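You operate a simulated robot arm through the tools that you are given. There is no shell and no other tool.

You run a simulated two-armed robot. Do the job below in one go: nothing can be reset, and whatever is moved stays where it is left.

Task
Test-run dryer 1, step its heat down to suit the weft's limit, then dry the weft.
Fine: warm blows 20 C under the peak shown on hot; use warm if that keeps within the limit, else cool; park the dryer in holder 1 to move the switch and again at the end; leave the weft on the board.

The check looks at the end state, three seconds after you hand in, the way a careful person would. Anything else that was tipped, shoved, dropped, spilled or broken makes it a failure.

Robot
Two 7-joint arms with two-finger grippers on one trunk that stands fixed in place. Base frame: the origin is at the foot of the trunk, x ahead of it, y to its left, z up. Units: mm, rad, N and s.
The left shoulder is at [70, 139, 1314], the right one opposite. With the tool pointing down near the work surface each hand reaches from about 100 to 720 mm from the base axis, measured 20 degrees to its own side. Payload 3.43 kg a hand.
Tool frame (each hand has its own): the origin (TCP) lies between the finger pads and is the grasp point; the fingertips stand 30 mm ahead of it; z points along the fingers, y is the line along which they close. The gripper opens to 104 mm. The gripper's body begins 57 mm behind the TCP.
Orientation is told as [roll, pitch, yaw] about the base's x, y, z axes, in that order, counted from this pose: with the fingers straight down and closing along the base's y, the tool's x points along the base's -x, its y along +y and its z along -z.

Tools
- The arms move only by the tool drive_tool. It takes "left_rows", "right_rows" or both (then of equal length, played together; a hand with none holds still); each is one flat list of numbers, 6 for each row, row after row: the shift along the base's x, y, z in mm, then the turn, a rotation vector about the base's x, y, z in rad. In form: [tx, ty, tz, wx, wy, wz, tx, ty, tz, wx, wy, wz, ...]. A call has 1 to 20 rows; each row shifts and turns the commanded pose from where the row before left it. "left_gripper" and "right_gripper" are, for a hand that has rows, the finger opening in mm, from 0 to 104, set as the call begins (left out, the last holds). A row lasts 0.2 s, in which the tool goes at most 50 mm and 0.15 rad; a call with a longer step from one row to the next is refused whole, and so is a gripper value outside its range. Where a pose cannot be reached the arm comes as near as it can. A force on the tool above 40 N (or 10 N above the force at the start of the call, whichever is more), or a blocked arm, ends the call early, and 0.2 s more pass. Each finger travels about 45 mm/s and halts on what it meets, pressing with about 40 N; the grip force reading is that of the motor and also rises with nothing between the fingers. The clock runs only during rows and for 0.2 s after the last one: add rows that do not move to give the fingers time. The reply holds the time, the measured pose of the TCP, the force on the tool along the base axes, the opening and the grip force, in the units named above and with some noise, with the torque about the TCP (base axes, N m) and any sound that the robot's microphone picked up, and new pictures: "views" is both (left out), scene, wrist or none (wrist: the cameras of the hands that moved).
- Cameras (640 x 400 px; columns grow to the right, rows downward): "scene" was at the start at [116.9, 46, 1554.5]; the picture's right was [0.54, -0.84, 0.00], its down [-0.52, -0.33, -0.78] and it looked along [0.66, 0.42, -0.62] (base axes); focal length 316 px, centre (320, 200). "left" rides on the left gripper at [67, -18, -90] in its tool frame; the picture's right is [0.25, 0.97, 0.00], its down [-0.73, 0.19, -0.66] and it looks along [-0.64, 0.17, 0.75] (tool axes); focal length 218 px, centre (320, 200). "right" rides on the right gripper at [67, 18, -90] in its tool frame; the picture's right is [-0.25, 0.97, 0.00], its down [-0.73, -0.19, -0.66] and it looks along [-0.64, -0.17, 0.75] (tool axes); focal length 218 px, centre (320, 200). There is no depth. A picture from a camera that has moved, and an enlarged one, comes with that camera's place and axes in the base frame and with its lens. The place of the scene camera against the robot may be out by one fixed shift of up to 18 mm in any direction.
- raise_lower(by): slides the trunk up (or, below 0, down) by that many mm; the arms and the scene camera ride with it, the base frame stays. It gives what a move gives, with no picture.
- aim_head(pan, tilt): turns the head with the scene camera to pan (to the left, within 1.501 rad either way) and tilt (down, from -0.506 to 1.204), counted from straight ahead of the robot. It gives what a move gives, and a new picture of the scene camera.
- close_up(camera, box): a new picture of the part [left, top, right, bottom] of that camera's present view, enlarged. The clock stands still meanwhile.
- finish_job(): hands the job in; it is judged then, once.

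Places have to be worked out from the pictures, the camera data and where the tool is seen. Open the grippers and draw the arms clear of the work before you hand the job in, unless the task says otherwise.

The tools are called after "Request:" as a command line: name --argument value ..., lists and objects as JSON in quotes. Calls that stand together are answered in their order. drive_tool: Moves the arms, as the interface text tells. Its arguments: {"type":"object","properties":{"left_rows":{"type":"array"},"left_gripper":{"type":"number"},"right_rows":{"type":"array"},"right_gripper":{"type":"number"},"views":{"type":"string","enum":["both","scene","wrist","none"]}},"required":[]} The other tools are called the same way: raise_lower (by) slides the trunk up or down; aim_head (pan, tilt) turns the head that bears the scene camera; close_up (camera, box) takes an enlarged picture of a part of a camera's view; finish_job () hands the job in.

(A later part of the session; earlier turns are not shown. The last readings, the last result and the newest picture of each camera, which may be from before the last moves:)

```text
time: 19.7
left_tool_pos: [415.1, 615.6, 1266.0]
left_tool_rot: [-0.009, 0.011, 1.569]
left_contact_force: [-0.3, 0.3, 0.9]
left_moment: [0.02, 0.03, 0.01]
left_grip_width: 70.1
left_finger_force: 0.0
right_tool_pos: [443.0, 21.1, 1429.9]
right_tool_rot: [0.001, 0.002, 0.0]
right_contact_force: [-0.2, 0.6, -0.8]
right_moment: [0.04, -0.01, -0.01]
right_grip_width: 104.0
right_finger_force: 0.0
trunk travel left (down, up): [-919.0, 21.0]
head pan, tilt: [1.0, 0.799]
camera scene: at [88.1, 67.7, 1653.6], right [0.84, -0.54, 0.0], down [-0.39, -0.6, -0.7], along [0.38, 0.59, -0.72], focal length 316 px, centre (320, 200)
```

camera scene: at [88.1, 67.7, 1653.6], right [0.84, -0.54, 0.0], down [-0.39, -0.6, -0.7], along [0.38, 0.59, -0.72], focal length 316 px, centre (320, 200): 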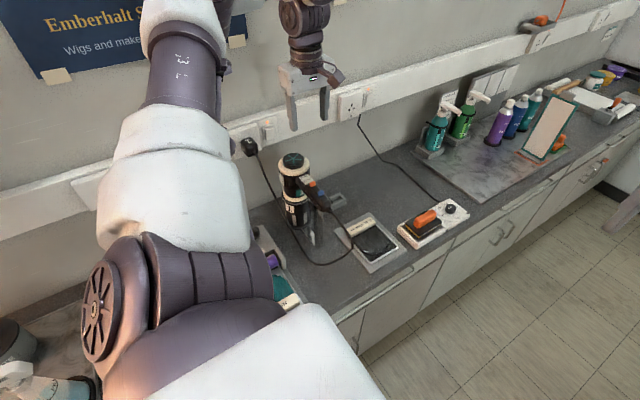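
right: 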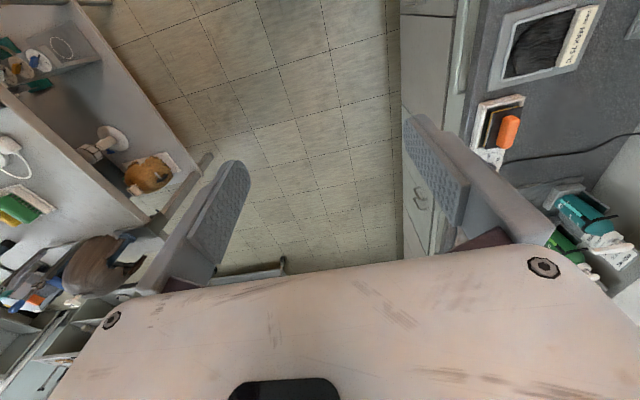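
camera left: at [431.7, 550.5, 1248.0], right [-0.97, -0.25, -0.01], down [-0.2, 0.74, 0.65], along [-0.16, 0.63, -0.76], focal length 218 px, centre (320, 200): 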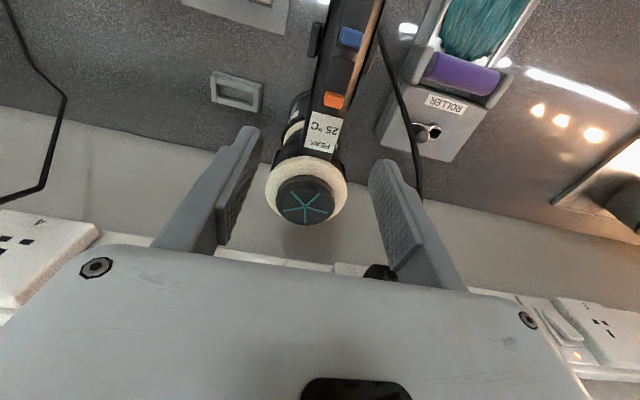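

The trunk is up 110 mm. I bring the hand down at y ≈ 618 to z ≈ 1105, correcting x to 408.7, before sliding back to y ≈ 604.

Request:
drive_tool --left_rows '[-1, 1, -33, 0, 0, 0, -1, 1, -33, 0, 0, 0, -1, 1, -33, 0, 0, 0, -1, 0, -33, 0, 0, 0, -2, 0, -29, 0, 0, 0]' --views "both"

```text
time: 20.9
left_tool_pos: [398.4, 639.3, 1118.7]
left_tool_rot: [-0.011, 0.012, 1.569]
left_contact_force: [0.2, 1.2, -0.9]
left_moment: [-0.01, -0.02, 0.0]
left_grip_width: 70.1
left_finger_force: 0.0
left hand out of reach, approached as far as the arm can: row 4, 5
right_tool_pos: [445.0, 22.7, 1428.4]
right_tool_rot: [0.001, -0.001, 0.0]
right_contact_force: [-1.7, 0.3, 0.1]
right_moment: [-0.04, -0.04, -0.06]
right_grip_width: 104.0
right_finger_force: 0.2
trunk travel left (down, up): [-919.0, 21.0]
head pan, tilt: [1.0, 0.799]
camera scene: at [87.8, 69.1, 1653.6], right [0.84, -0.54, 0.0], down [-0.39, -0.6, -0.7], along [0.38, 0.59, -0.72], focal length 316 px, centre (320, 200)
camera left: at [414.6, 573.6, 1210.3], right [-0.97, -0.25, -0.01], down [-0.19, 0.74, 0.65], along [-0.16, 0.63, -0.76], focal length 218 px, centre (320, 200)
```

scene: 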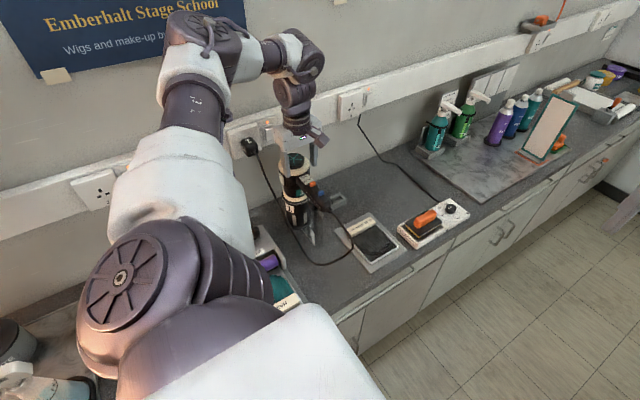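
left: 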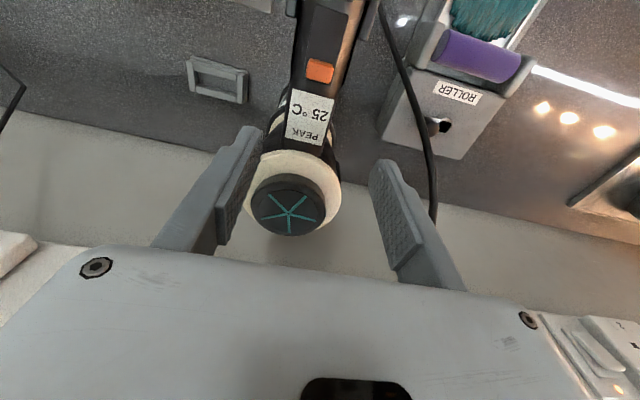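

With the trunk up the hand drifted more, so the limit eases when the hand is near shoulder height, not below it. I raise the hand well clear, then I'll lower the trunk instead.

Request:
drive_tool --left_rows '[0, 0, 40, 0, 0, 0, 2, -4, 40, 0, 0, 0, 3, -6, 40, 0, 0, 0, 3, -6, 40, 0, 0, 0, 2, -4, 40, 0, 0, 0]' --views "none"

Request:
raise_lower --by -180

```text
time: 22.1
left_tool_pos: [413.0, 614.6, 1322.4]
left_tool_rot: [-0.009, 0.007, 1.569]
left_contact_force: [0.3, 0.5, 0.9]
left_moment: [0.02, 0.01, -0.03]
left_grip_width: 69.8
left_finger_force: 0.1
right_tool_pos: [443.8, 19.7, 1429.9]
right_tool_rot: [0.004, -0.001, -0.002]
right_contact_force: [-0.3, -0.7, -0.4]
right_moment: [0.0, -0.01, 0.01]
right_grip_width: 103.8
right_finger_force: 0.1
trunk travel left (down, up): [-919.0, 21.0]
head pan, tilt: [1.0, 0.799]
```

```text
time: 24.1
left_tool_pos: [413.0, 616.5, 1143.0]
left_tool_rot: [-0.008, 0.01, 1.57]
left_contact_force: [-0.5, 0.7, -0.7]
left_moment: [0.03, 0.01, -0.03]
left_grip_width: 70.1
left_finger_force: 0.1
right_tool_pos: [444.3, 22.1, 1249.1]
right_tool_rot: [0.002, 0.0, -0.001]
right_contact_force: [-0.6, -0.2, -0.2]
right_moment: [0.0, 0.03, 0.02]
right_grip_width: 104.2
right_finger_force: 0.0
trunk travel left (down, up): [-739.0, 201.0]
head pan, tilt: [1.0, 0.799]
```

Shoulder now at about 1244 and the hand at z 1143. I lift the hand again and lower the trunk a further 150 mm.

Request:
drive_tool --left_rows '[0, 0, 40, 0, 0, 0, 0, -2, 40, 0, 0, 0, 0, -2, 40, 0, 0, 0, 0, -2, 40, 0, 0, 0]' --views "none"

Request:
raise_lower --by -150

Request:
aim_head --pan 1.0 --tilt 0.6

```text
time: 25.1
left_tool_pos: [416.5, 610.5, 1268.0]
left_tool_rot: [-0.015, 0.01, 1.569]
left_contact_force: [-0.4, 0.3, 0.1]
left_moment: [0.01, 0.02, -0.03]
left_grip_width: 70.0
left_finger_force: 0.0
left hand out of reach, approached as far as the arm can: row 4
right_tool_pos: [443.6, 21.2, 1249.3]
right_tool_rot: [0.002, 0.0, -0.001]
right_contact_force: [0.4, 0.1, 0.0]
right_moment: [-0.01, 0.0, -0.01]
right_grip_width: 103.8
right_finger_force: 0.1
trunk travel left (down, up): [-739.0, 201.0]
head pan, tilt: [1.0, 0.799]
```

```text
time: 26.9
left_tool_pos: [415.6, 610.7, 1118.5]
left_tool_rot: [-0.016, 0.009, 1.569]
left_contact_force: [0.3, -0.3, 0.6]
left_moment: [0.02, 0.01, -0.03]
left_grip_width: 70.1
left_finger_force: 0.1
right_tool_pos: [443.9, 21.3, 1100.3]
right_tool_rot: [0.001, -0.001, 0.001]
right_contact_force: [0.6, 0.2, 1.0]
right_moment: [-0.04, -0.01, 0.02]
right_grip_width: 103.9
right_finger_force: 0.0
trunk travel left (down, up): [-589.0, 351.0]
head pan, tilt: [1.0, 0.799]
```

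```text
time: 27.6
left_tool_pos: [414.9, 611.3, 1119.4]
left_tool_rot: [-0.015, 0.008, 1.569]
left_contact_force: [0.5, -0.5, -0.5]
left_moment: [0.01, 0.03, 0.0]
left_grip_width: 69.7
left_finger_force: 0.0
right_tool_pos: [443.3, 21.6, 1098.8]
right_tool_rot: [0.0, 0.001, 0.0]
right_contact_force: [0.1, 0.3, -0.3]
right_moment: [0.0, -0.03, 0.0]
right_grip_width: 104.0
right_finger_force: 0.0
trunk travel left (down, up): [-589.0, 351.0]
head pan, tilt: [1.0, 0.6]
camera scene: at [92.1, 74.0, 1340.5], right [0.84, -0.54, 0.0], down [-0.31, -0.48, -0.82], along [0.45, 0.69, -0.57], focal length 316 px, centre (320, 200)
```

scene: 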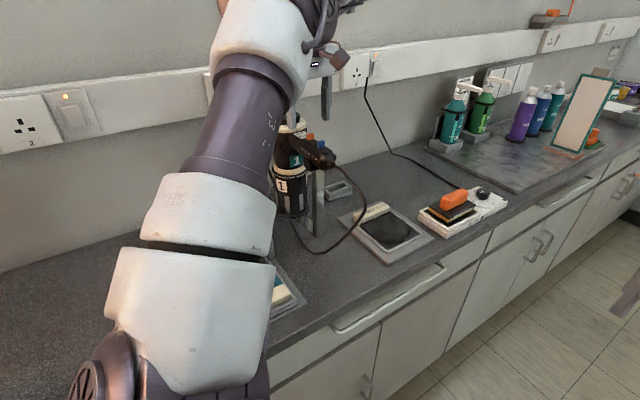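

Now the hand is near shoulder height. I come down slowly toward [408.7, 604, 1080] and check for drift.

Request:
drive_tool --left_rows '[-2, -2, -12, 0, 0, 0, -2, -2, -12, 0, 0, 0, -2, -2, -12, 0, 0, 0]' --views "both"

```text
time: 28.4
left_tool_pos: [410.1, 604.7, 1081.1]
left_tool_rot: [-0.016, 0.01, 1.568]
left_contact_force: [0.3, 0.0, 0.5]
left_moment: [-0.01, -0.01, 0.0]
left_grip_width: 70.1
left_finger_force: 0.0
right_tool_pos: [444.4, 21.2, 1098.5]
right_tool_rot: [0.0, 0.0, 0.002]
right_contact_force: [0.1, 1.1, 0.2]
right_moment: [-0.01, 0.03, -0.02]
right_grip_width: 104.1
right_finger_force: 0.0
trunk travel left (down, up): [-589.0, 351.0]
head pan, tilt: [1.0, 0.6]
camera scene: at [91.9, 74.5, 1340.5], right [0.84, -0.54, 0.0], down [-0.31, -0.48, -0.82], along [0.45, 0.69, -0.57], focal length 316 px, centre (320, 200)
camera left: at [425.0, 538.3, 1173.3], right [-0.97, -0.25, -0.01], down [-0.2, 0.74, 0.65], along [-0.15, 0.63, -0.76], focal length 218 px, centre (320, 200)
```

scene: 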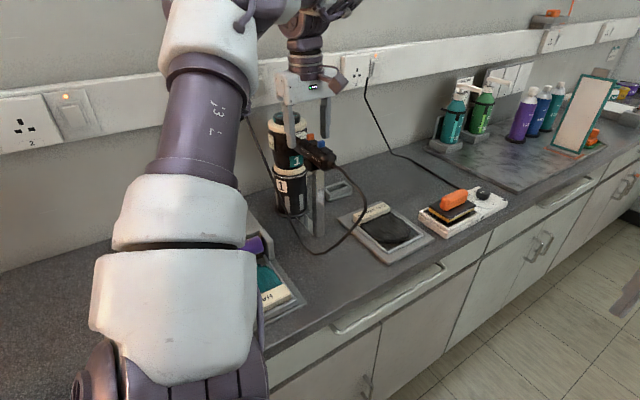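
left: 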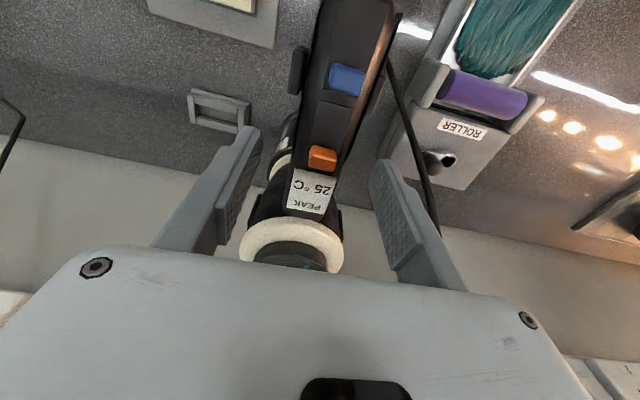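

Everything tracks: the handle's centre is x ≈ 409.8 and its knobs' tops are at z ≈ 1066. I descend 41 mm so the pads flank the handle at y ≈ 604.

Request:
drive_tool --left_rows '[0, 0, -11, 0, 0, 0, 0, 0, -10, 0, 0, 0, 0, 0, -10, 0, 0, 0, 0, 0, -10, 0, 0, 0]' --views "both"

Request:
close_up --camera "scene" --box '[230, 60, 390, 240]'

```text
time: 29.4
left_tool_pos: [409.2, 604.9, 1040.9]
left_tool_rot: [-0.015, 0.009, 1.57]
left_contact_force: [0.2, -0.1, -0.4]
left_moment: [0.0, 0.03, 0.03]
left_grip_width: 69.9
left_finger_force: 0.2
right_tool_pos: [443.8, 21.7, 1098.6]
right_tool_rot: [0.001, -0.001, 0.0]
right_contact_force: [0.4, 0.4, -0.5]
right_moment: [-0.01, 0.01, 0.01]
right_grip_width: 104.1
right_finger_force: 0.1
trunk travel left (down, up): [-589.0, 351.0]
head pan, tilt: [1.0, 0.6]
camera scene: at [92.0, 74.8, 1340.5], right [0.84, -0.54, 0.0], down [-0.31, -0.48, -0.82], along [0.45, 0.69, -0.57], focal length 316 px, centre (320, 200)
camera left: at [425.0, 539.8, 1132.4], right [-0.97, -0.25, -0.01], down [-0.2, 0.74, 0.65], along [-0.15, 0.63, -0.76], focal length 218 px, centre (320, 200)
```

scene: 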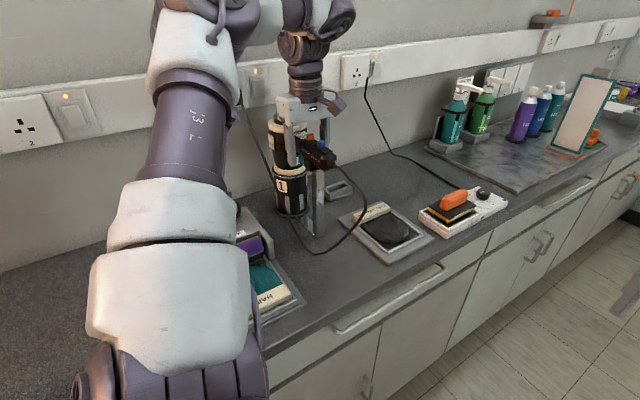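
left: 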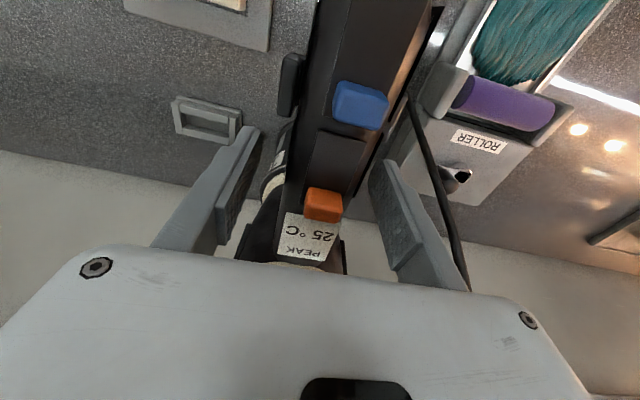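

```text
2.22 times, centred on (310, 150) of scene
camera zoom: at [92.0, 74.8, 1340.5], right [0.84, -0.54, 0.0], down [-0.31, -0.48, -0.82], along [0.45, 0.69, -0.57], focal length 701 px, centre (342, 311)
```

zoom: 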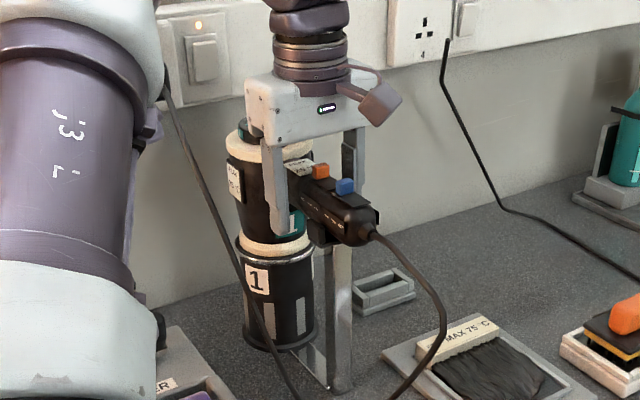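

The pads flank the handle with clearance on both sides and the readings are quiet. I close the left gripper on the handle.

Request:
drive_tool --left_rows '[0, 0, 0, 0, 0, 0, 0, 0, 0, 0, 0, 0, 0, 0, 0, 0, 0, 0, 0, 0, 0, 0, 0, 0, 0, 0, 0, 0, 0, 0]' --left_gripper 5 --views "both"

```text
time: 30.6
left_tool_pos: [409.3, 605.5, 1040.0]
left_tool_rot: [-0.015, 0.01, 1.57]
left_contact_force: [-1.1, -0.6, -0.6]
left_moment: [0.0, 0.39, 0.14]
left_grip_width: 35.9
left_finger_force: 39.7
right_tool_pos: [444.0, 21.1, 1098.2]
right_tool_rot: [0.0, 0.001, 0.001]
right_contact_force: [-0.2, 0.6, 0.1]
right_moment: [-0.01, -0.01, 0.02]
right_grip_width: 104.0
right_finger_force: 0.1
trunk travel left (down, up): [-589.0, 351.0]
head pan, tilt: [1.0, 0.6]
camera scene: at [91.8, 74.1, 1340.5], right [0.84, -0.54, 0.0], down [-0.31, -0.48, -0.83], along [0.45, 0.69, -0.56], focal length 316 px, centre (320, 200)
camera left: at [424.7, 539.2, 1132.7], right [-0.97, -0.25, -0.01], down [-0.2, 0.74, 0.65], along [-0.15, 0.63, -0.76], focal length 218 px, centre (320, 200)
```

scene: 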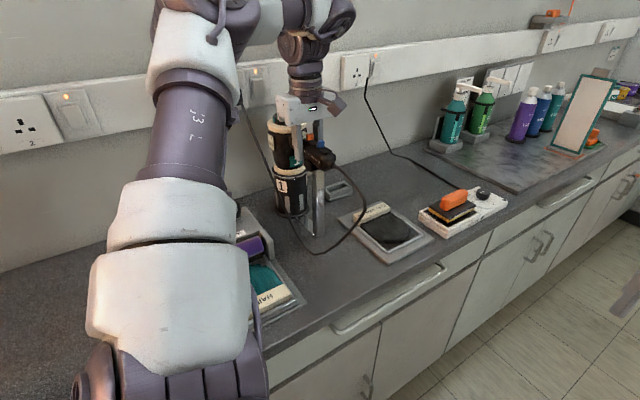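
left: 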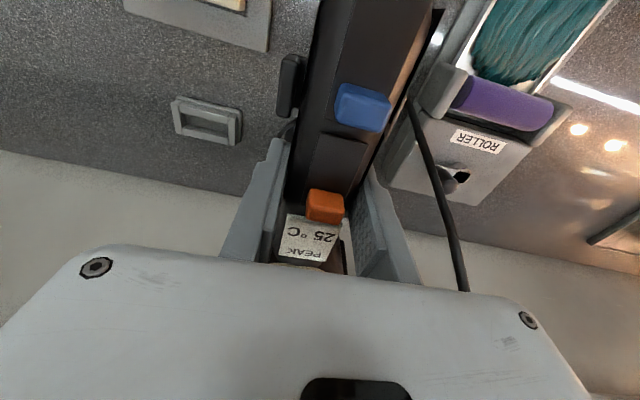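

Gripped firmly: 35.9 mm at 39.7 N, parked pose of the hand [409.3, 605.5, 1040], yaw 1.57. I lift it gently by 20 mm first to check that it comes free.

Request:
drive_tool --left_rows '[0, 0, 4, 0, 0, 0, 0, 0, 5, 0, 0, 0, 0, 0, 5, 0, 0, 0, 0, 0, 6, 0, 0, 0]' --views "both"

Request:
close_up --camera "scene" --box '[230, 60, 390, 240]'

```text
time: 31.6
left_tool_pos: [408.7, 603.7, 1059.6]
left_tool_rot: [-0.014, 0.009, 1.567]
left_contact_force: [0.7, -0.5, -6.1]
left_moment: [-0.42, -0.02, 0.03]
left_grip_width: 35.7
left_finger_force: 40.1
right_tool_pos: [444.7, 21.1, 1098.3]
right_tool_rot: [0.001, -0.001, -0.002]
right_contact_force: [0.1, 0.9, 0.4]
right_moment: [0.0, -0.03, 0.06]
right_grip_width: 104.3
right_finger_force: 0.0
trunk travel left (down, up): [-589.0, 351.0]
head pan, tilt: [1.0, 0.6]
camera scene: at [92.8, 74.7, 1340.4], right [0.84, -0.54, 0.0], down [-0.31, -0.48, -0.82], along [0.45, 0.69, -0.57], focal length 316 px, centre (320, 200)
camera left: at [425.5, 538.4, 1151.2], right [-0.97, -0.25, -0.01], down [-0.2, 0.74, 0.65], along [-0.15, 0.63, -0.76], focal length 218 px, centre (320, 200)
```

scene: 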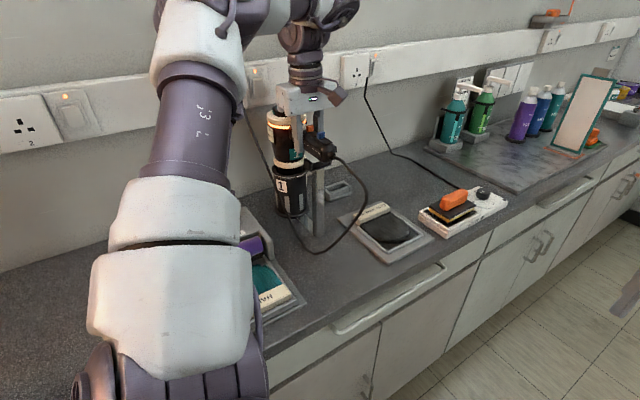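
left: 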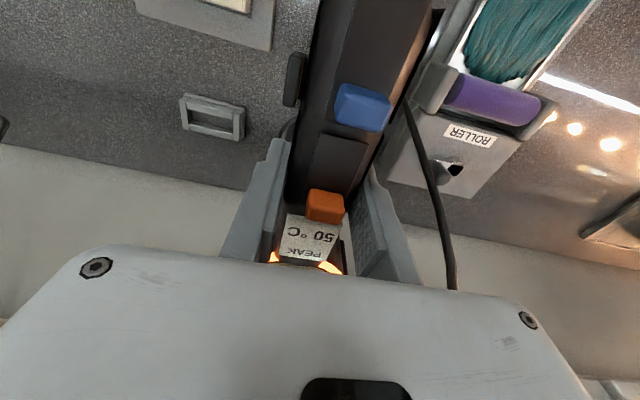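

```text
2.22 times, centred on (310, 150) of scene
camera zoom: at [92.8, 74.7, 1340.4], right [0.84, -0.54, 0.0], down [-0.31, -0.48, -0.82], along [0.45, 0.69, -0.57], focal length 701 px, centre (342, 311)
```

zoom: 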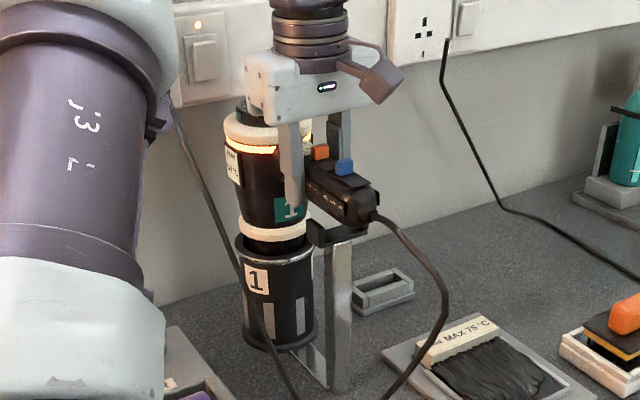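

The dryer runs on leaving its holder: the ring glows and PEAK is already at 50 °C. I lift it clear straight up with the trunk, keeping the nozzle over the holder and away from the weft.

Request:
raise_lower --by 110

Request:
close_up --camera "left" --box '[240, 170, 380, 280]'

Request:
close_up --camera "scene" --box '[210, 60, 410, 260]'

```text
time: 33.0
left_tool_pos: [411.2, 605.4, 1169.0]
left_tool_rot: [-0.013, 0.01, 1.568]
left_contact_force: [0.8, -0.6, -5.8]
left_moment: [-0.37, 0.02, 0.01]
left_grip_width: 35.4
left_finger_force: 40.4
right_tool_pos: [444.8, 23.1, 1207.7]
right_tool_rot: [0.001, -0.001, -0.001]
right_contact_force: [0.2, -0.7, -0.4]
right_moment: [0.0, 0.0, 0.05]
right_grip_width: 104.1
right_finger_force: 0.1
trunk travel left (down, up): [-699.0, 241.0]
head pan, tilt: [1.0, 0.6]
```

```text
3.64 times, centred on (310, 225) of left
camera zoom: at [425.7, 538.9, 1260.9], right [-0.97, -0.25, -0.01], down [-0.2, 0.74, 0.65], along [-0.15, 0.63, -0.76], focal length 794 px, centre (356, 109)
```

zoom: 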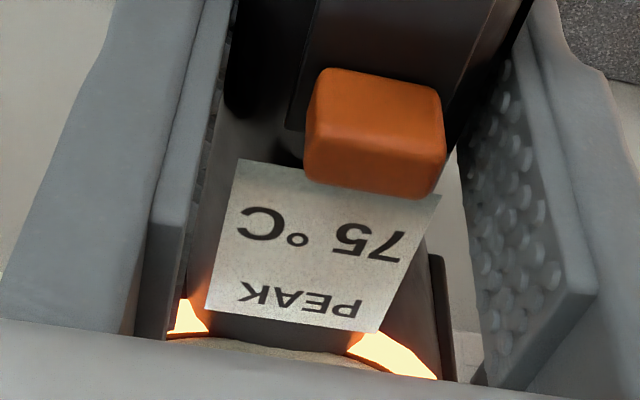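

```text
2.00 times, centred on (310, 160) of scene
camera zoom: at [93.0, 75.3, 1450.3], right [0.84, -0.54, 0.0], down [-0.31, -0.48, -0.82], along [0.45, 0.69, -0.57], focal length 631 px, centre (340, 280)
```

zoom: 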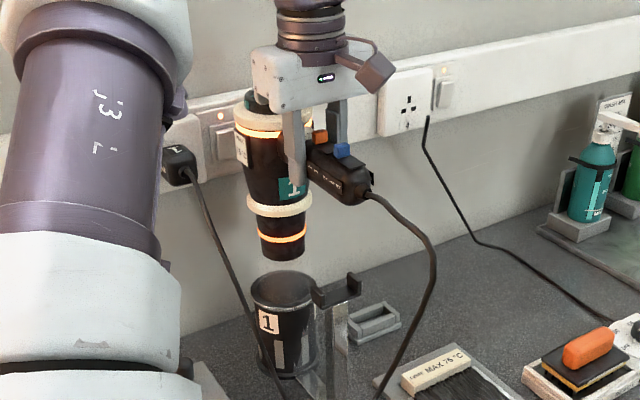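

Dryer is clear of the cup and PEAK reads 75 °C, still climbing. I hold still and keep reading until it settles.

Request:
drive_tool --left_rows '[0, 0, 0, 0, 0, 0, 0, 0, 0, 0, 0, 0, 0, 0, 0, 0, 0, 0, 0, 0, 0, 0, 0, 0, 0, 0, 0, 0, 0, 0, 0, 0, 0, 0, 0, 0, 0, 0, 0, 0, 0, 0, 0, 0, 0, 0, 0, 0, 0, 0, 0, 0, 0, 0, 0, 0, 0, 0, 0, 0]' --views "none"

Request:
close_up --camera "left" --box '[240, 170, 380, 280]'

```text
time: 35.2
left_tool_pos: [408.7, 605.6, 1170.2]
left_tool_rot: [-0.015, 0.009, 1.57]
left_contact_force: [-0.2, -0.1, -6.5]
left_moment: [-0.41, 0.02, -0.01]
left_grip_width: 35.7
left_finger_force: 39.9
right_tool_pos: [444.8, 22.1, 1208.7]
right_tool_rot: [-0.001, -0.001, -0.002]
right_contact_force: [0.4, 1.1, 0.0]
right_moment: [0.01, -0.02, 0.01]
right_grip_width: 103.9
right_finger_force: 0.0
trunk travel left (down, up): [-699.0, 241.0]
head pan, tilt: [1.0, 0.6]
```

```text
3.64 times, centred on (310, 225) of left
camera zoom: at [425.5, 538.7, 1261.1], right [-0.97, -0.25, -0.01], down [-0.2, 0.74, 0.65], along [-0.15, 0.63, -0.76], focal length 794 px, centre (356, 109)
```

zoom: 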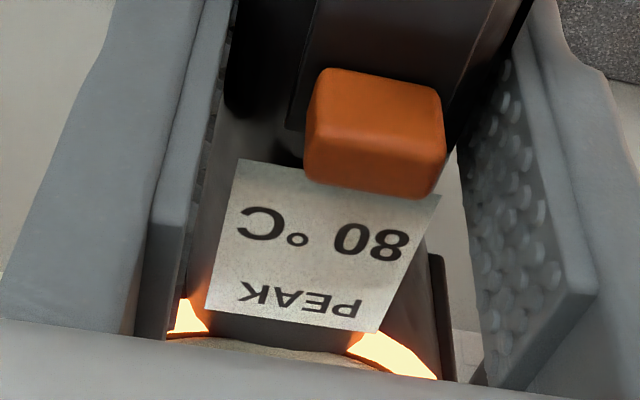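

PEAK is now 80 °C. I wait longer to see whether it still rises.

Request:
drive_tool --left_rows '[0, 0, 0, 0, 0, 0, 0, 0, 0, 0, 0, 0, 0, 0, 0, 0, 0, 0, 0, 0, 0, 0, 0, 0, 0, 0, 0, 0, 0, 0, 0, 0, 0, 0, 0, 0, 0, 0, 0, 0, 0, 0, 0, 0, 0, 0, 0, 0, 0, 0, 0, 0, 0, 0, 0, 0, 0, 0, 0, 0, 0, 0, 0, 0, 0, 0, 0, 0, 0, 0, 0, 0, 0, 0, 0, 0, 0, 0, 0, 0, 0, 0, 0, 0, 0, 0, 0, 0, 0, 0]' --views "none"

Request:
close_up --camera "left" --box '[240, 170, 380, 280]'

Request:
close_up --camera "scene" --box '[260, 90, 310, 150]'

```text
time: 38.4
left_tool_pos: [409.1, 604.3, 1168.4]
left_tool_rot: [-0.015, 0.01, 1.569]
left_contact_force: [0.2, -0.1, -5.4]
left_moment: [-0.41, 0.02, -0.01]
left_grip_width: 35.7
left_finger_force: 39.2
right_tool_pos: [445.3, 21.9, 1209.1]
right_tool_rot: [-0.001, 0.0, 0.001]
right_contact_force: [-0.4, 0.1, 0.9]
right_moment: [0.02, -0.01, -0.01]
right_grip_width: 103.8
right_finger_force: 0.1
trunk travel left (down, up): [-699.0, 241.0]
head pan, tilt: [1.0, 0.6]
```

```text
3.64 times, centred on (310, 225) of left
camera zoom: at [425.5, 538.7, 1261.1], right [-0.97, -0.25, -0.01], down [-0.2, 0.74, 0.65], along [-0.15, 0.63, -0.76], focal length 794 px, centre (356, 109)
```

zoom: 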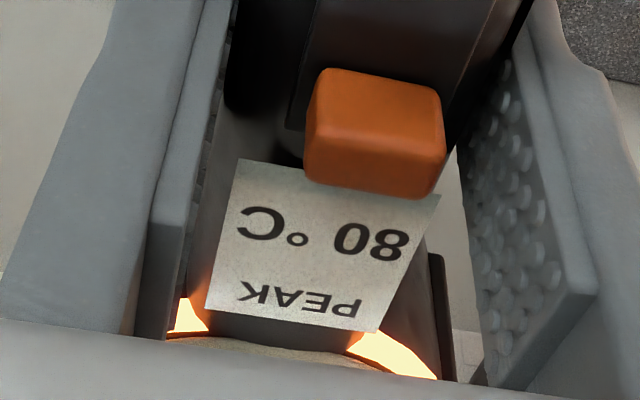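

```text
6.67 times, centred on (285, 120) of scene
camera zoom: at [92.8, 75.1, 1450.4], right [0.84, -0.54, 0.0], down [-0.31, -0.48, -0.82], along [0.45, 0.69, -0.57], focal length 2103 px, centre (553, 733)
```

zoom: 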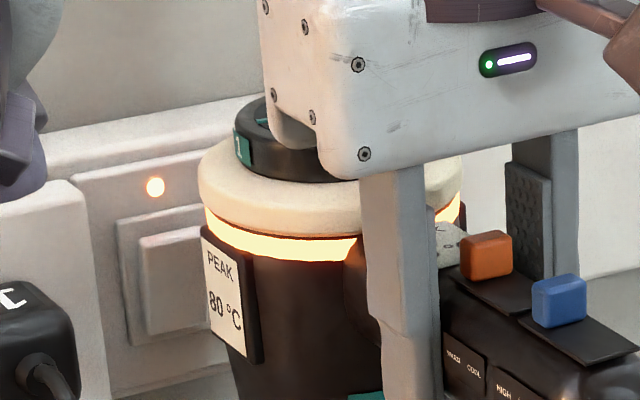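

PEAK holds at 80 °C on both displays. I give it four more seconds to be sure it is the true plateau.

Request:
drive_tool --left_rows '[0, 0, 0, 0, 0, 0, 0, 0, 0, 0, 0, 0, 0, 0, 0, 0, 0, 0, 0, 0, 0, 0, 0, 0, 0, 0, 0, 0, 0, 0, 0, 0, 0, 0, 0, 0, 0, 0, 0, 0, 0, 0, 0, 0, 0, 0, 0, 0, 0, 0, 0, 0, 0, 0, 0, 0, 0, 0, 0, 0, 0, 0, 0, 0, 0, 0, 0, 0, 0, 0, 0, 0, 0, 0, 0, 0, 0, 0, 0, 0, 0, 0, 0, 0, 0, 0, 0, 0, 0, 0, 0, 0, 0, 0, 0, 0, 0, 0, 0, 0, 0, 0, 0, 0, 0, 0, 0, 0, 0, 0, 0, 0, 0, 0, 0, 0, 0, 0, 0, 0]' --views "none"

Request:
close_up --camera "scene" --box '[260, 90, 310, 150]'

Request:
close_up --camera "left" --box '[180, 0, 480, 280]'

```text
time: 42.6
left_tool_pos: [409.5, 605.9, 1169.2]
left_tool_rot: [-0.015, 0.011, 1.57]
left_contact_force: [0.4, 0.7, -6.0]
left_moment: [-0.39, -0.03, 0.01]
left_grip_width: 35.5
left_finger_force: 39.6
right_tool_pos: [443.3, 22.7, 1207.9]
right_tool_rot: [0.0, -0.001, 0.0]
right_contact_force: [-0.6, -0.2, -0.1]
right_moment: [0.0, 0.03, 0.01]
right_grip_width: 103.9
right_finger_force: 0.1
trunk travel left (down, up): [-699.0, 241.0]
head pan, tilt: [1.0, 0.6]
```

```text
6.67 times, centred on (285, 120) of scene
camera zoom: at [92.8, 75.1, 1450.4], right [0.84, -0.54, 0.0], down [-0.31, -0.48, -0.82], along [0.45, 0.69, -0.57], focal length 2103 px, centre (553, 733)
```

zoom: 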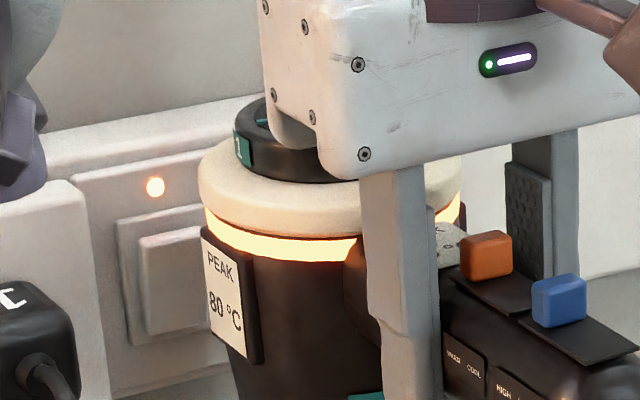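

```text
1.43 times, centred on (330, 140) of left
camera zoom: at [425.5, 538.7, 1261.1], right [-0.97, -0.25, -0.01], down [-0.2, 0.74, 0.65], along [-0.15, 0.63, -0.76], focal length 312 px, centre (306, 286)
```

zoom: 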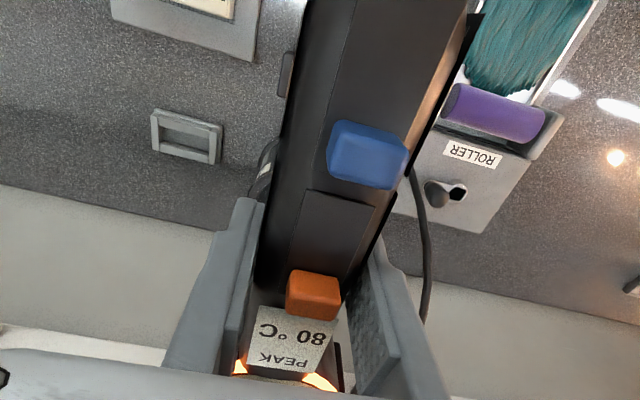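

PEAK is steady at 80 °C, so warm is 60 °C, within the 75 °C limit: WARM it is. I lower the dryer back along the same vertical path, first 60 mm, to check the nozzle over the cup.

Request:
raise_lower --by -60

Request:
close_up --camera "scene" --box '[210, 60, 410, 260]'

```text
time: 43.6
left_tool_pos: [410.5, 605.3, 1110.0]
left_tool_rot: [-0.016, 0.009, 1.568]
left_contact_force: [-0.7, 0.3, -6.0]
left_moment: [-0.38, -0.02, -0.02]
left_grip_width: 35.6
left_finger_force: 39.9
right_tool_pos: [443.8, 20.4, 1149.1]
right_tool_rot: [0.002, 0.0, 0.002]
right_contact_force: [-0.2, -0.3, 0.3]
right_moment: [-0.02, -0.01, -0.04]
right_grip_width: 104.0
right_finger_force: 0.1
trunk travel left (down, up): [-639.0, 301.0]
head pan, tilt: [1.0, 0.6]
```

```text
2.00 times, centred on (310, 160) of scene
camera zoom: at [92.5, 74.9, 1390.4], right [0.84, -0.54, 0.0], down [-0.31, -0.48, -0.82], along [0.45, 0.69, -0.57], focal length 631 px, centre (340, 280)
```

zoom: 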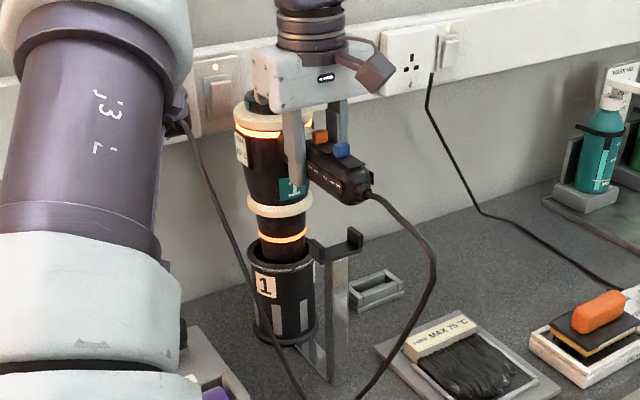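

The nozzle is entering the cup cleanly. I lower another 48 mm with the trunk, leaving the last part for the force-watched arm.

Request:
raise_lower --by -48

Request:
drive_tool --left_rows '[0, 0, -4, 0, 0, 0, 0, 0, -4, 0, 0, 0, 0, 0, -4, 0, 0, 0, 0, 0, -4, 0, 0, 0, 0, 0, -3, 0, 0, 0]' --views "both"

```text
time: 44.5
left_tool_pos: [410.0, 605.4, 1060.9]
left_tool_rot: [-0.016, 0.01, 1.569]
left_contact_force: [-0.1, 1.0, -6.1]
left_moment: [-0.4, 0.01, 0.01]
left_grip_width: 35.8
left_finger_force: 40.1
right_tool_pos: [444.8, 22.9, 1101.3]
right_tool_rot: [0.003, -0.001, 0.0]
right_contact_force: [-0.9, -0.2, 0.2]
right_moment: [-0.01, 0.03, 0.0]
right_grip_width: 104.0
right_finger_force: 0.0
trunk travel left (down, up): [-591.0, 349.0]
head pan, tilt: [1.0, 0.6]
```

```text
time: 45.7
left_tool_pos: [409.3, 604.8, 1042.0]
left_tool_rot: [-0.017, 0.011, 1.569]
left_contact_force: [-1.2, 2.1, -4.9]
left_moment: [-0.17, 0.09, 0.16]
left_grip_width: 35.5
left_finger_force: 40.3
right_tool_pos: [445.8, 22.4, 1101.0]
right_tool_rot: [-0.001, -0.001, 0.0]
right_contact_force: [0.5, -0.3, 1.5]
right_moment: [-0.02, 0.02, 0.01]
right_grip_width: 104.1
right_finger_force: 0.1
trunk travel left (down, up): [-591.0, 349.0]
head pan, tilt: [1.0, 0.6]
camera scene: at [92.4, 75.4, 1342.4], right [0.84, -0.54, 0.0], down [-0.31, -0.48, -0.82], along [0.45, 0.69, -0.57], focal length 316 px, centre (320, 200)
camera left: at [425.3, 538.8, 1133.9], right [-0.97, -0.25, -0.01], down [-0.2, 0.74, 0.65], along [-0.15, 0.63, -0.76], focal length 218 px, centre (320, 200)
```

scene: 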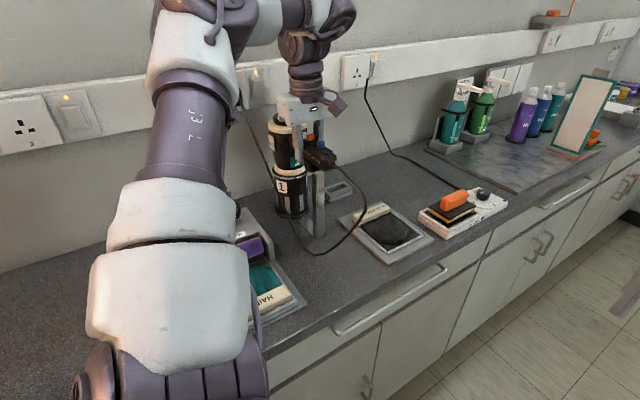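
left: 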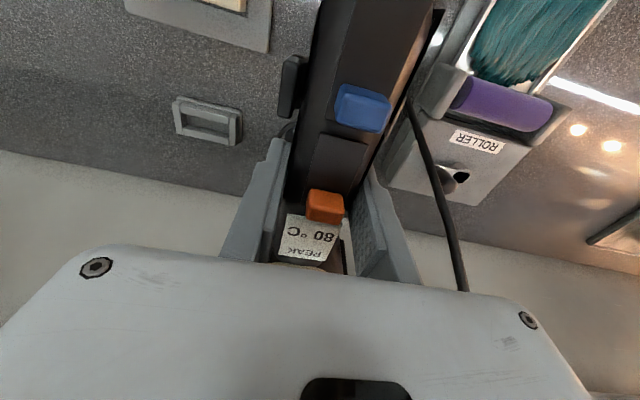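

It has nearly seated — the glow is gone and the load is beginning to come off. I go down the last 2 mm.

Request:
drive_tool --left_rows '[0, 0, -1, 0, 0, 0, 0, 0, -1, 0, 0, 0, 0, 0, 0, 0, 0, 0]' --views "none"

Request:
close_up --camera "scene" --box '[230, 60, 390, 240]'

```text
time: 46.5
left_tool_pos: [409.3, 605.9, 1041.5]
left_tool_rot: [-0.017, 0.009, 1.569]
left_contact_force: [-0.8, 6.1, 3.6]
left_moment: [1.25, 0.37, 0.15]
left_grip_width: 35.6
left_finger_force: 40.0
right_tool_pos: [443.7, 21.7, 1100.8]
right_tool_rot: [0.002, -0.003, 0.0]
right_contact_force: [0.2, -0.2, -0.1]
right_moment: [0.03, 0.02, 0.0]
right_grip_width: 104.1
right_finger_force: 0.0
trunk travel left (down, up): [-591.0, 349.0]
head pan, tilt: [1.0, 0.6]
```

```text
2.22 times, centred on (310, 150) of scene
camera zoom: at [91.7, 74.8, 1342.6], right [0.84, -0.54, 0.0], down [-0.31, -0.48, -0.82], along [0.45, 0.69, -0.57], focal length 701 px, centre (342, 311)
```

zoom: 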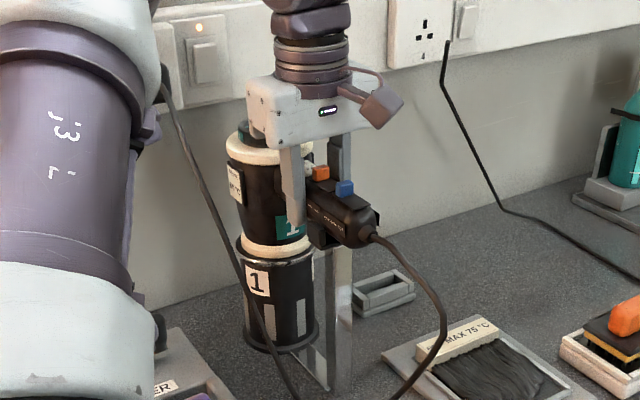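

Seated (light upward reaction on the hand). I release the handle by opening to 70 mm.

Request:
drive_tool --left_rows '[0, 0, 0.5, 0, 0, 0, 0, 0, 0, 0, 0, 0, 0, 0, 0, 0, 0, 0, 0, 0, 0, 0, 0, 0, 0, 0, 0, 0, 0, 0]' --left_gripper 70 --views "both"

Request:
close_up --camera "scene" --box '[230, 60, 390, 240]'

```text
time: 47.7
left_tool_pos: [410.0, 604.3, 1041.3]
left_tool_rot: [-0.017, 0.01, 1.569]
left_contact_force: [0.8, 0.5, 0.2]
left_moment: [0.02, 0.01, -0.01]
left_grip_width: 70.1
left_finger_force: 0.1
right_tool_pos: [445.2, 21.5, 1100.3]
right_tool_rot: [0.001, 0.0, -0.001]
right_contact_force: [-0.2, -0.5, -0.3]
right_moment: [-0.01, 0.02, -0.05]
right_grip_width: 104.0
right_finger_force: 0.0
trunk travel left (down, up): [-591.0, 349.0]
head pan, tilt: [1.0, 0.6]
camera scene: at [92.1, 74.1, 1342.5], right [0.84, -0.54, 0.0], down [-0.31, -0.48, -0.82], along [0.45, 0.69, -0.57], focal length 316 px, centre (320, 200)
camera left: at [425.3, 537.8, 1133.2], right [-0.97, -0.25, -0.01], down [-0.2, 0.74, 0.65], along [-0.15, 0.63, -0.76], focal length 218 px, centre (320, 200)
```

scene: 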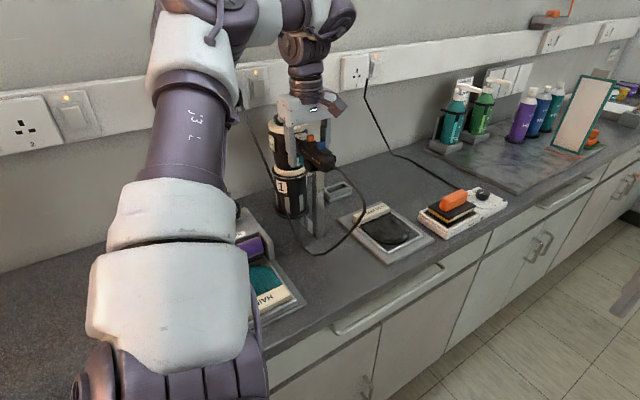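
left: 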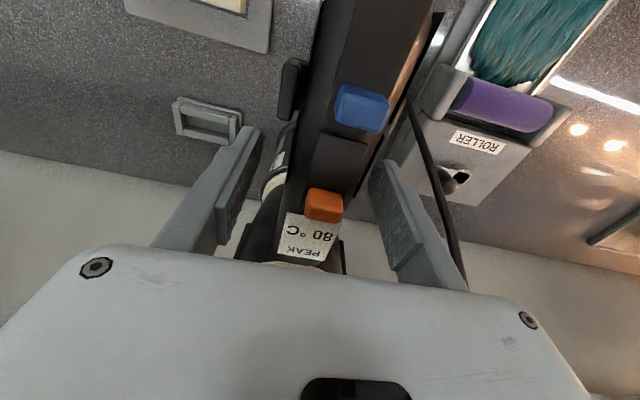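

```text
2.22 times, centred on (310, 150) of scene
camera zoom: at [92.1, 74.1, 1342.5], right [0.84, -0.54, 0.0], down [-0.31, -0.48, -0.82], along [0.45, 0.69, -0.57], focal length 701 px, centre (342, 311)
```

zoom: 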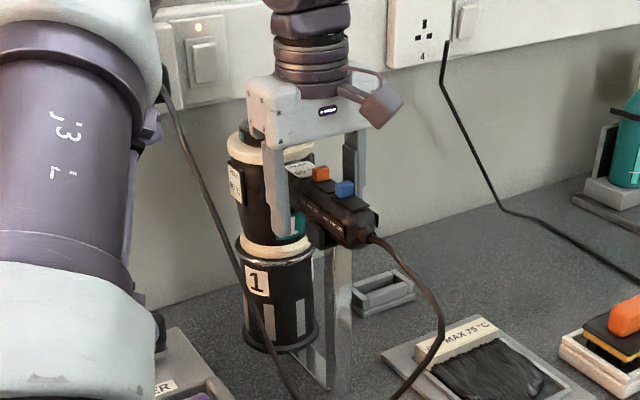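

The dryer sits steady and switched itself off in the holder; the display keeps 80 °C. Before moving the heat slider I study it and its HOT/WARM/COOL marks up close.

Request:
close_up --camera "scene" --box '[295, 125, 345, 175]'

Request:
drive_tool --left_rows '[0, 0, 10, 0, 0, 0, 0, 0, 10, 0, 0, 0, 0, 0, 20, 0, 0, 0, 0, 0, 10, 0, 0, 0, 0, 0, 10, 0, 0, 0]' --left_gripper 70 --views "wrist"

Request:
close_up --camera "left" --box '[270, 40, 390, 220]'

Request:
close_up --camera "scene" --box '[295, 115, 355, 175]'

```text
8.00 times, centred on (320, 150) of scene
camera zoom: at [92.1, 74.1, 1342.5], right [0.84, -0.54, 0.0], down [-0.31, -0.48, -0.82], along [0.45, 0.69, -0.57], focal length 2524 px, centre (320, 600)
```

zoom: 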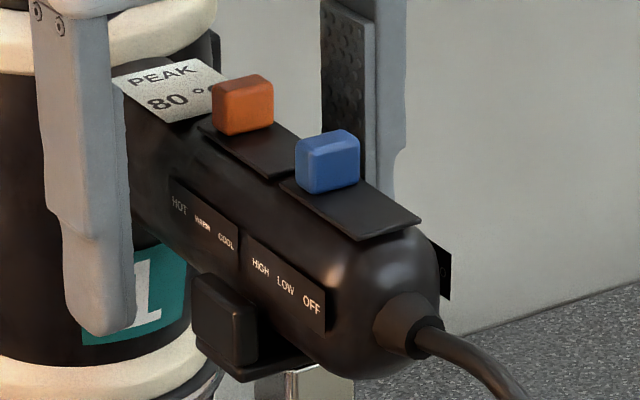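

```text
time: 48.9
left_tool_pos: [410.1, 603.7, 1102.4]
left_tool_rot: [-0.016, 0.009, 1.567]
left_contact_force: [0.8, 0.6, 0.2]
left_moment: [0.0, 0.01, 0.0]
left_grip_width: 69.9
left_finger_force: 0.1
right_tool_pos: [443.8, 21.1, 1101.7]
right_tool_rot: [0.003, 0.0, 0.001]
right_contact_force: [-0.1, 0.3, 0.0]
right_moment: [-0.01, -0.02, 0.0]
right_grip_width: 103.9
right_finger_force: 0.0
trunk travel left (down, up): [-591.0, 349.0]
head pan, tilt: [1.0, 0.6]
camera left: at [425.6, 537.2, 1193.3], right [-0.97, -0.25, -0.01], down [-0.2, 0.74, 0.65], along [-0.15, 0.63, -0.76], focal length 218 px, centre (320, 200)
```

left: 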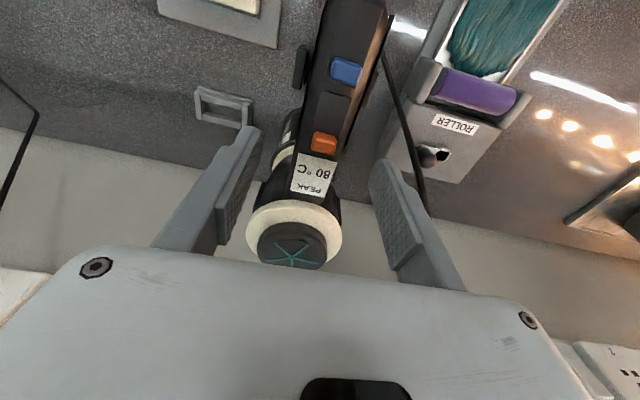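

```text
2.22 times, centred on (330, 130) of left
camera zoom: at [425.6, 537.2, 1193.3], right [-0.97, -0.25, -0.01], down [-0.2, 0.74, 0.65], along [-0.15, 0.63, -0.76], focal length 485 px, centre (298, 356)
```

zoom: 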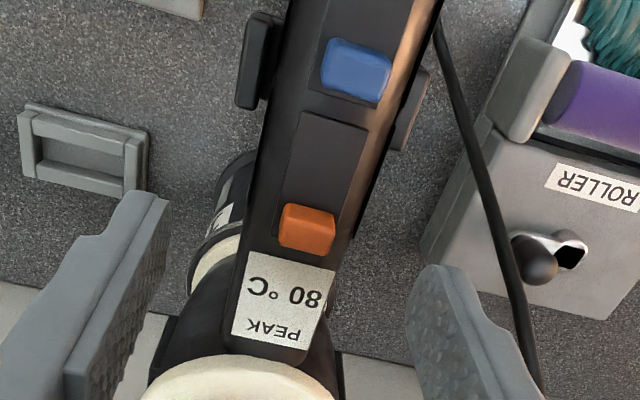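

```text
6.67 times, centred on (325, 145) of scene
camera zoom: at [92.3, 73.7, 1342.5], right [0.84, -0.54, 0.0], down [-0.31, -0.48, -0.83], along [0.45, 0.69, -0.56], focal length 2103 px, centre (287, 567)
```

zoom: 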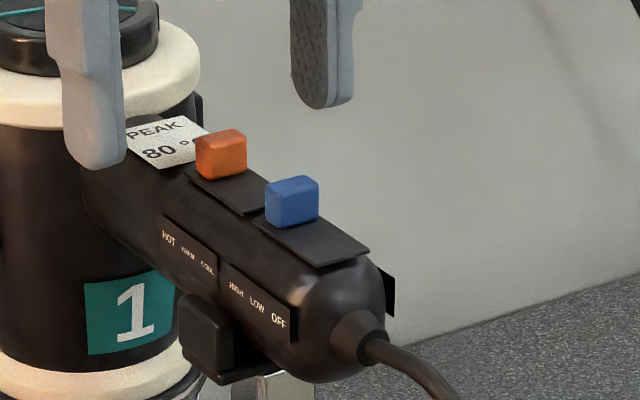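

The slider's three marks are about 11 mm apart, HOT nearest the body, so WARM is one step toward −y. I narrow the fingers to 34 mm and place them to either side of the orange knob at y ≈ 599.5, tips just below its top.

Request:
drive_tool --left_rows '[0, -2, 0, 0, 0, 0, -0.5, -2, 0, 0, 0, 0, 0, 0, -4, 0, 0, 0, 0, 0, -4, 0, 0, 0]' --left_gripper 34 --views "wrist"

Request:
close_up --camera "left" --box '[260, 60, 380, 220]'

Request:
close_up --camera "scene" --box '[285, 100, 355, 170]'

```text
time: 49.9
left_tool_pos: [410.3, 600.8, 1092.4]
left_tool_rot: [-0.017, 0.01, 1.57]
left_contact_force: [0.0, 0.8, 0.0]
left_moment: [0.01, -0.01, 0.01]
left_grip_width: 34.0
left_finger_force: 0.0
right_tool_pos: [444.1, 21.4, 1101.6]
right_tool_rot: [0.002, 0.001, 0.0]
right_contact_force: [0.5, 0.1, 0.2]
right_moment: [-0.01, 0.0, -0.02]
right_grip_width: 104.0
right_finger_force: 0.0
trunk travel left (down, up): [-591.0, 349.0]
head pan, tilt: [1.0, 0.6]
camera left: at [425.6, 534.9, 1184.3], right [-0.97, -0.25, -0.01], down [-0.2, 0.74, 0.65], along [-0.15, 0.63, -0.76], focal length 218 px, centre (320, 200)
```

left: 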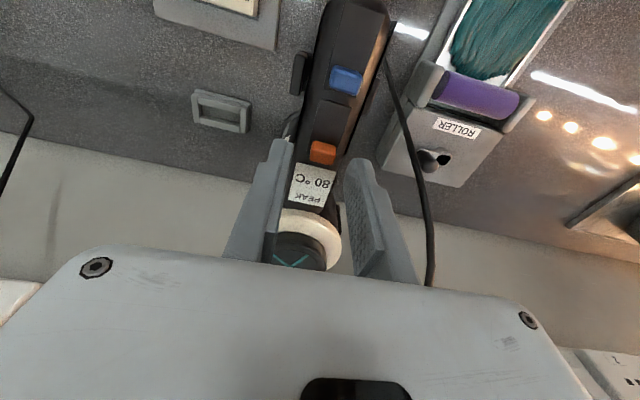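

```text
2.50 times, centred on (320, 140) of left
camera zoom: at [425.6, 534.9, 1184.3], right [-0.97, -0.25, -0.01], down [-0.2, 0.74, 0.65], along [-0.15, 0.63, -0.76], focal length 546 px, centre (320, 350)
```

zoom: 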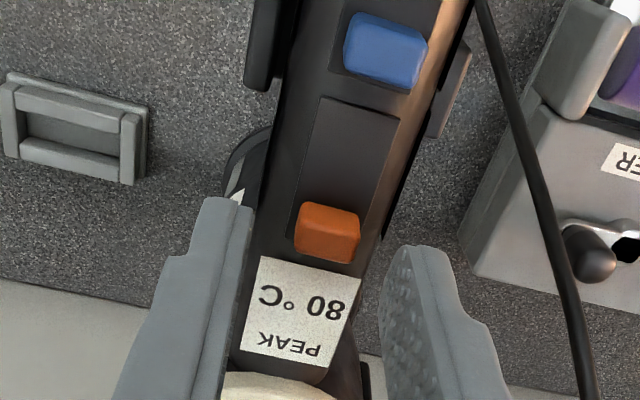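

```text
5.71 times, centred on (320, 135) of scene
camera zoom: at [92.2, 74.3, 1342.5], right [0.84, -0.54, 0.0], down [-0.31, -0.48, -0.82], along [0.45, 0.69, -0.57], focal length 1803 px, centre (320, 571)
```

zoom: 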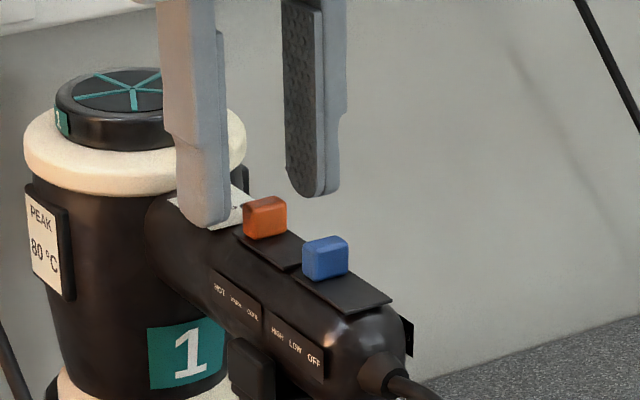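

The fingertips straddle the orange knob. I lower 5 mm more in small steps, watching the force for contact with the handle.

Request:
drive_tool --left_rows '[0, 0, -2, 0, 0, 0, 0, 0, -2, 0, 0, 0, 0, 0, -1, 0, 0, 0]' --views "wrist"

Request:
close_up --camera "scene" --box '[285, 100, 355, 170]'

```text
time: 50.7
left_tool_pos: [409.4, 601.0, 1089.1]
left_tool_rot: [-0.015, 0.009, 1.568]
left_contact_force: [-0.2, -0.5, -0.4]
left_moment: [0.01, 0.02, 0.01]
left_grip_width: 34.0
left_finger_force: 0.1
right_tool_pos: [444.0, 22.3, 1101.1]
right_tool_rot: [0.001, 0.0, -0.001]
right_contact_force: [-0.6, 0.6, 0.0]
right_moment: [0.01, 0.04, -0.02]
right_grip_width: 103.9
right_finger_force: 0.1
trunk travel left (down, up): [-591.0, 349.0]
head pan, tilt: [1.0, 0.6]
camera left: at [424.7, 534.6, 1180.2], right [-0.97, -0.25, -0.01], down [-0.2, 0.74, 0.65], along [-0.15, 0.63, -0.76], focal length 218 px, centre (320, 200)
```

left: 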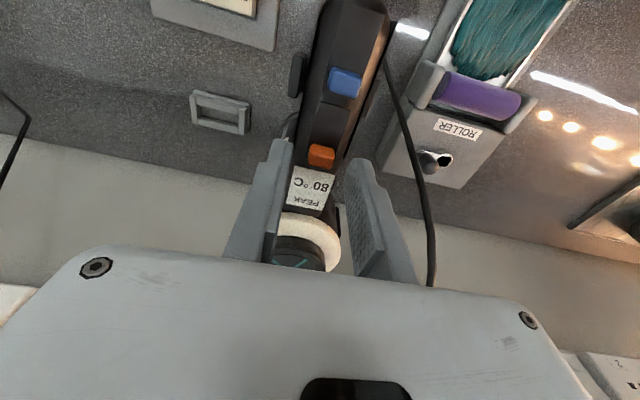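

```text
5.71 times, centred on (320, 135) of scene
camera zoom: at [92.1, 74.1, 1342.5], right [0.84, -0.54, 0.0], down [-0.31, -0.48, -0.82], along [0.45, 0.69, -0.57], focal length 1803 px, centre (320, 571)
```

zoom: 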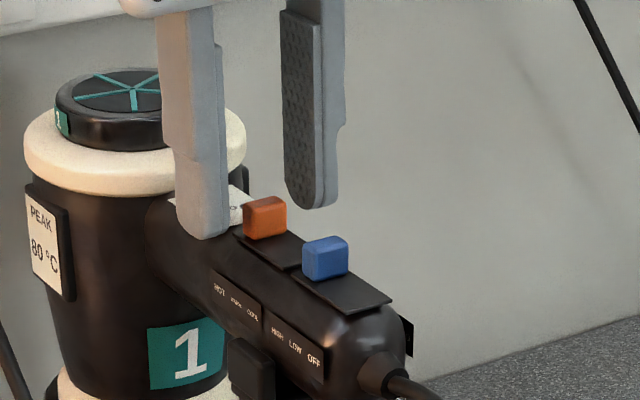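

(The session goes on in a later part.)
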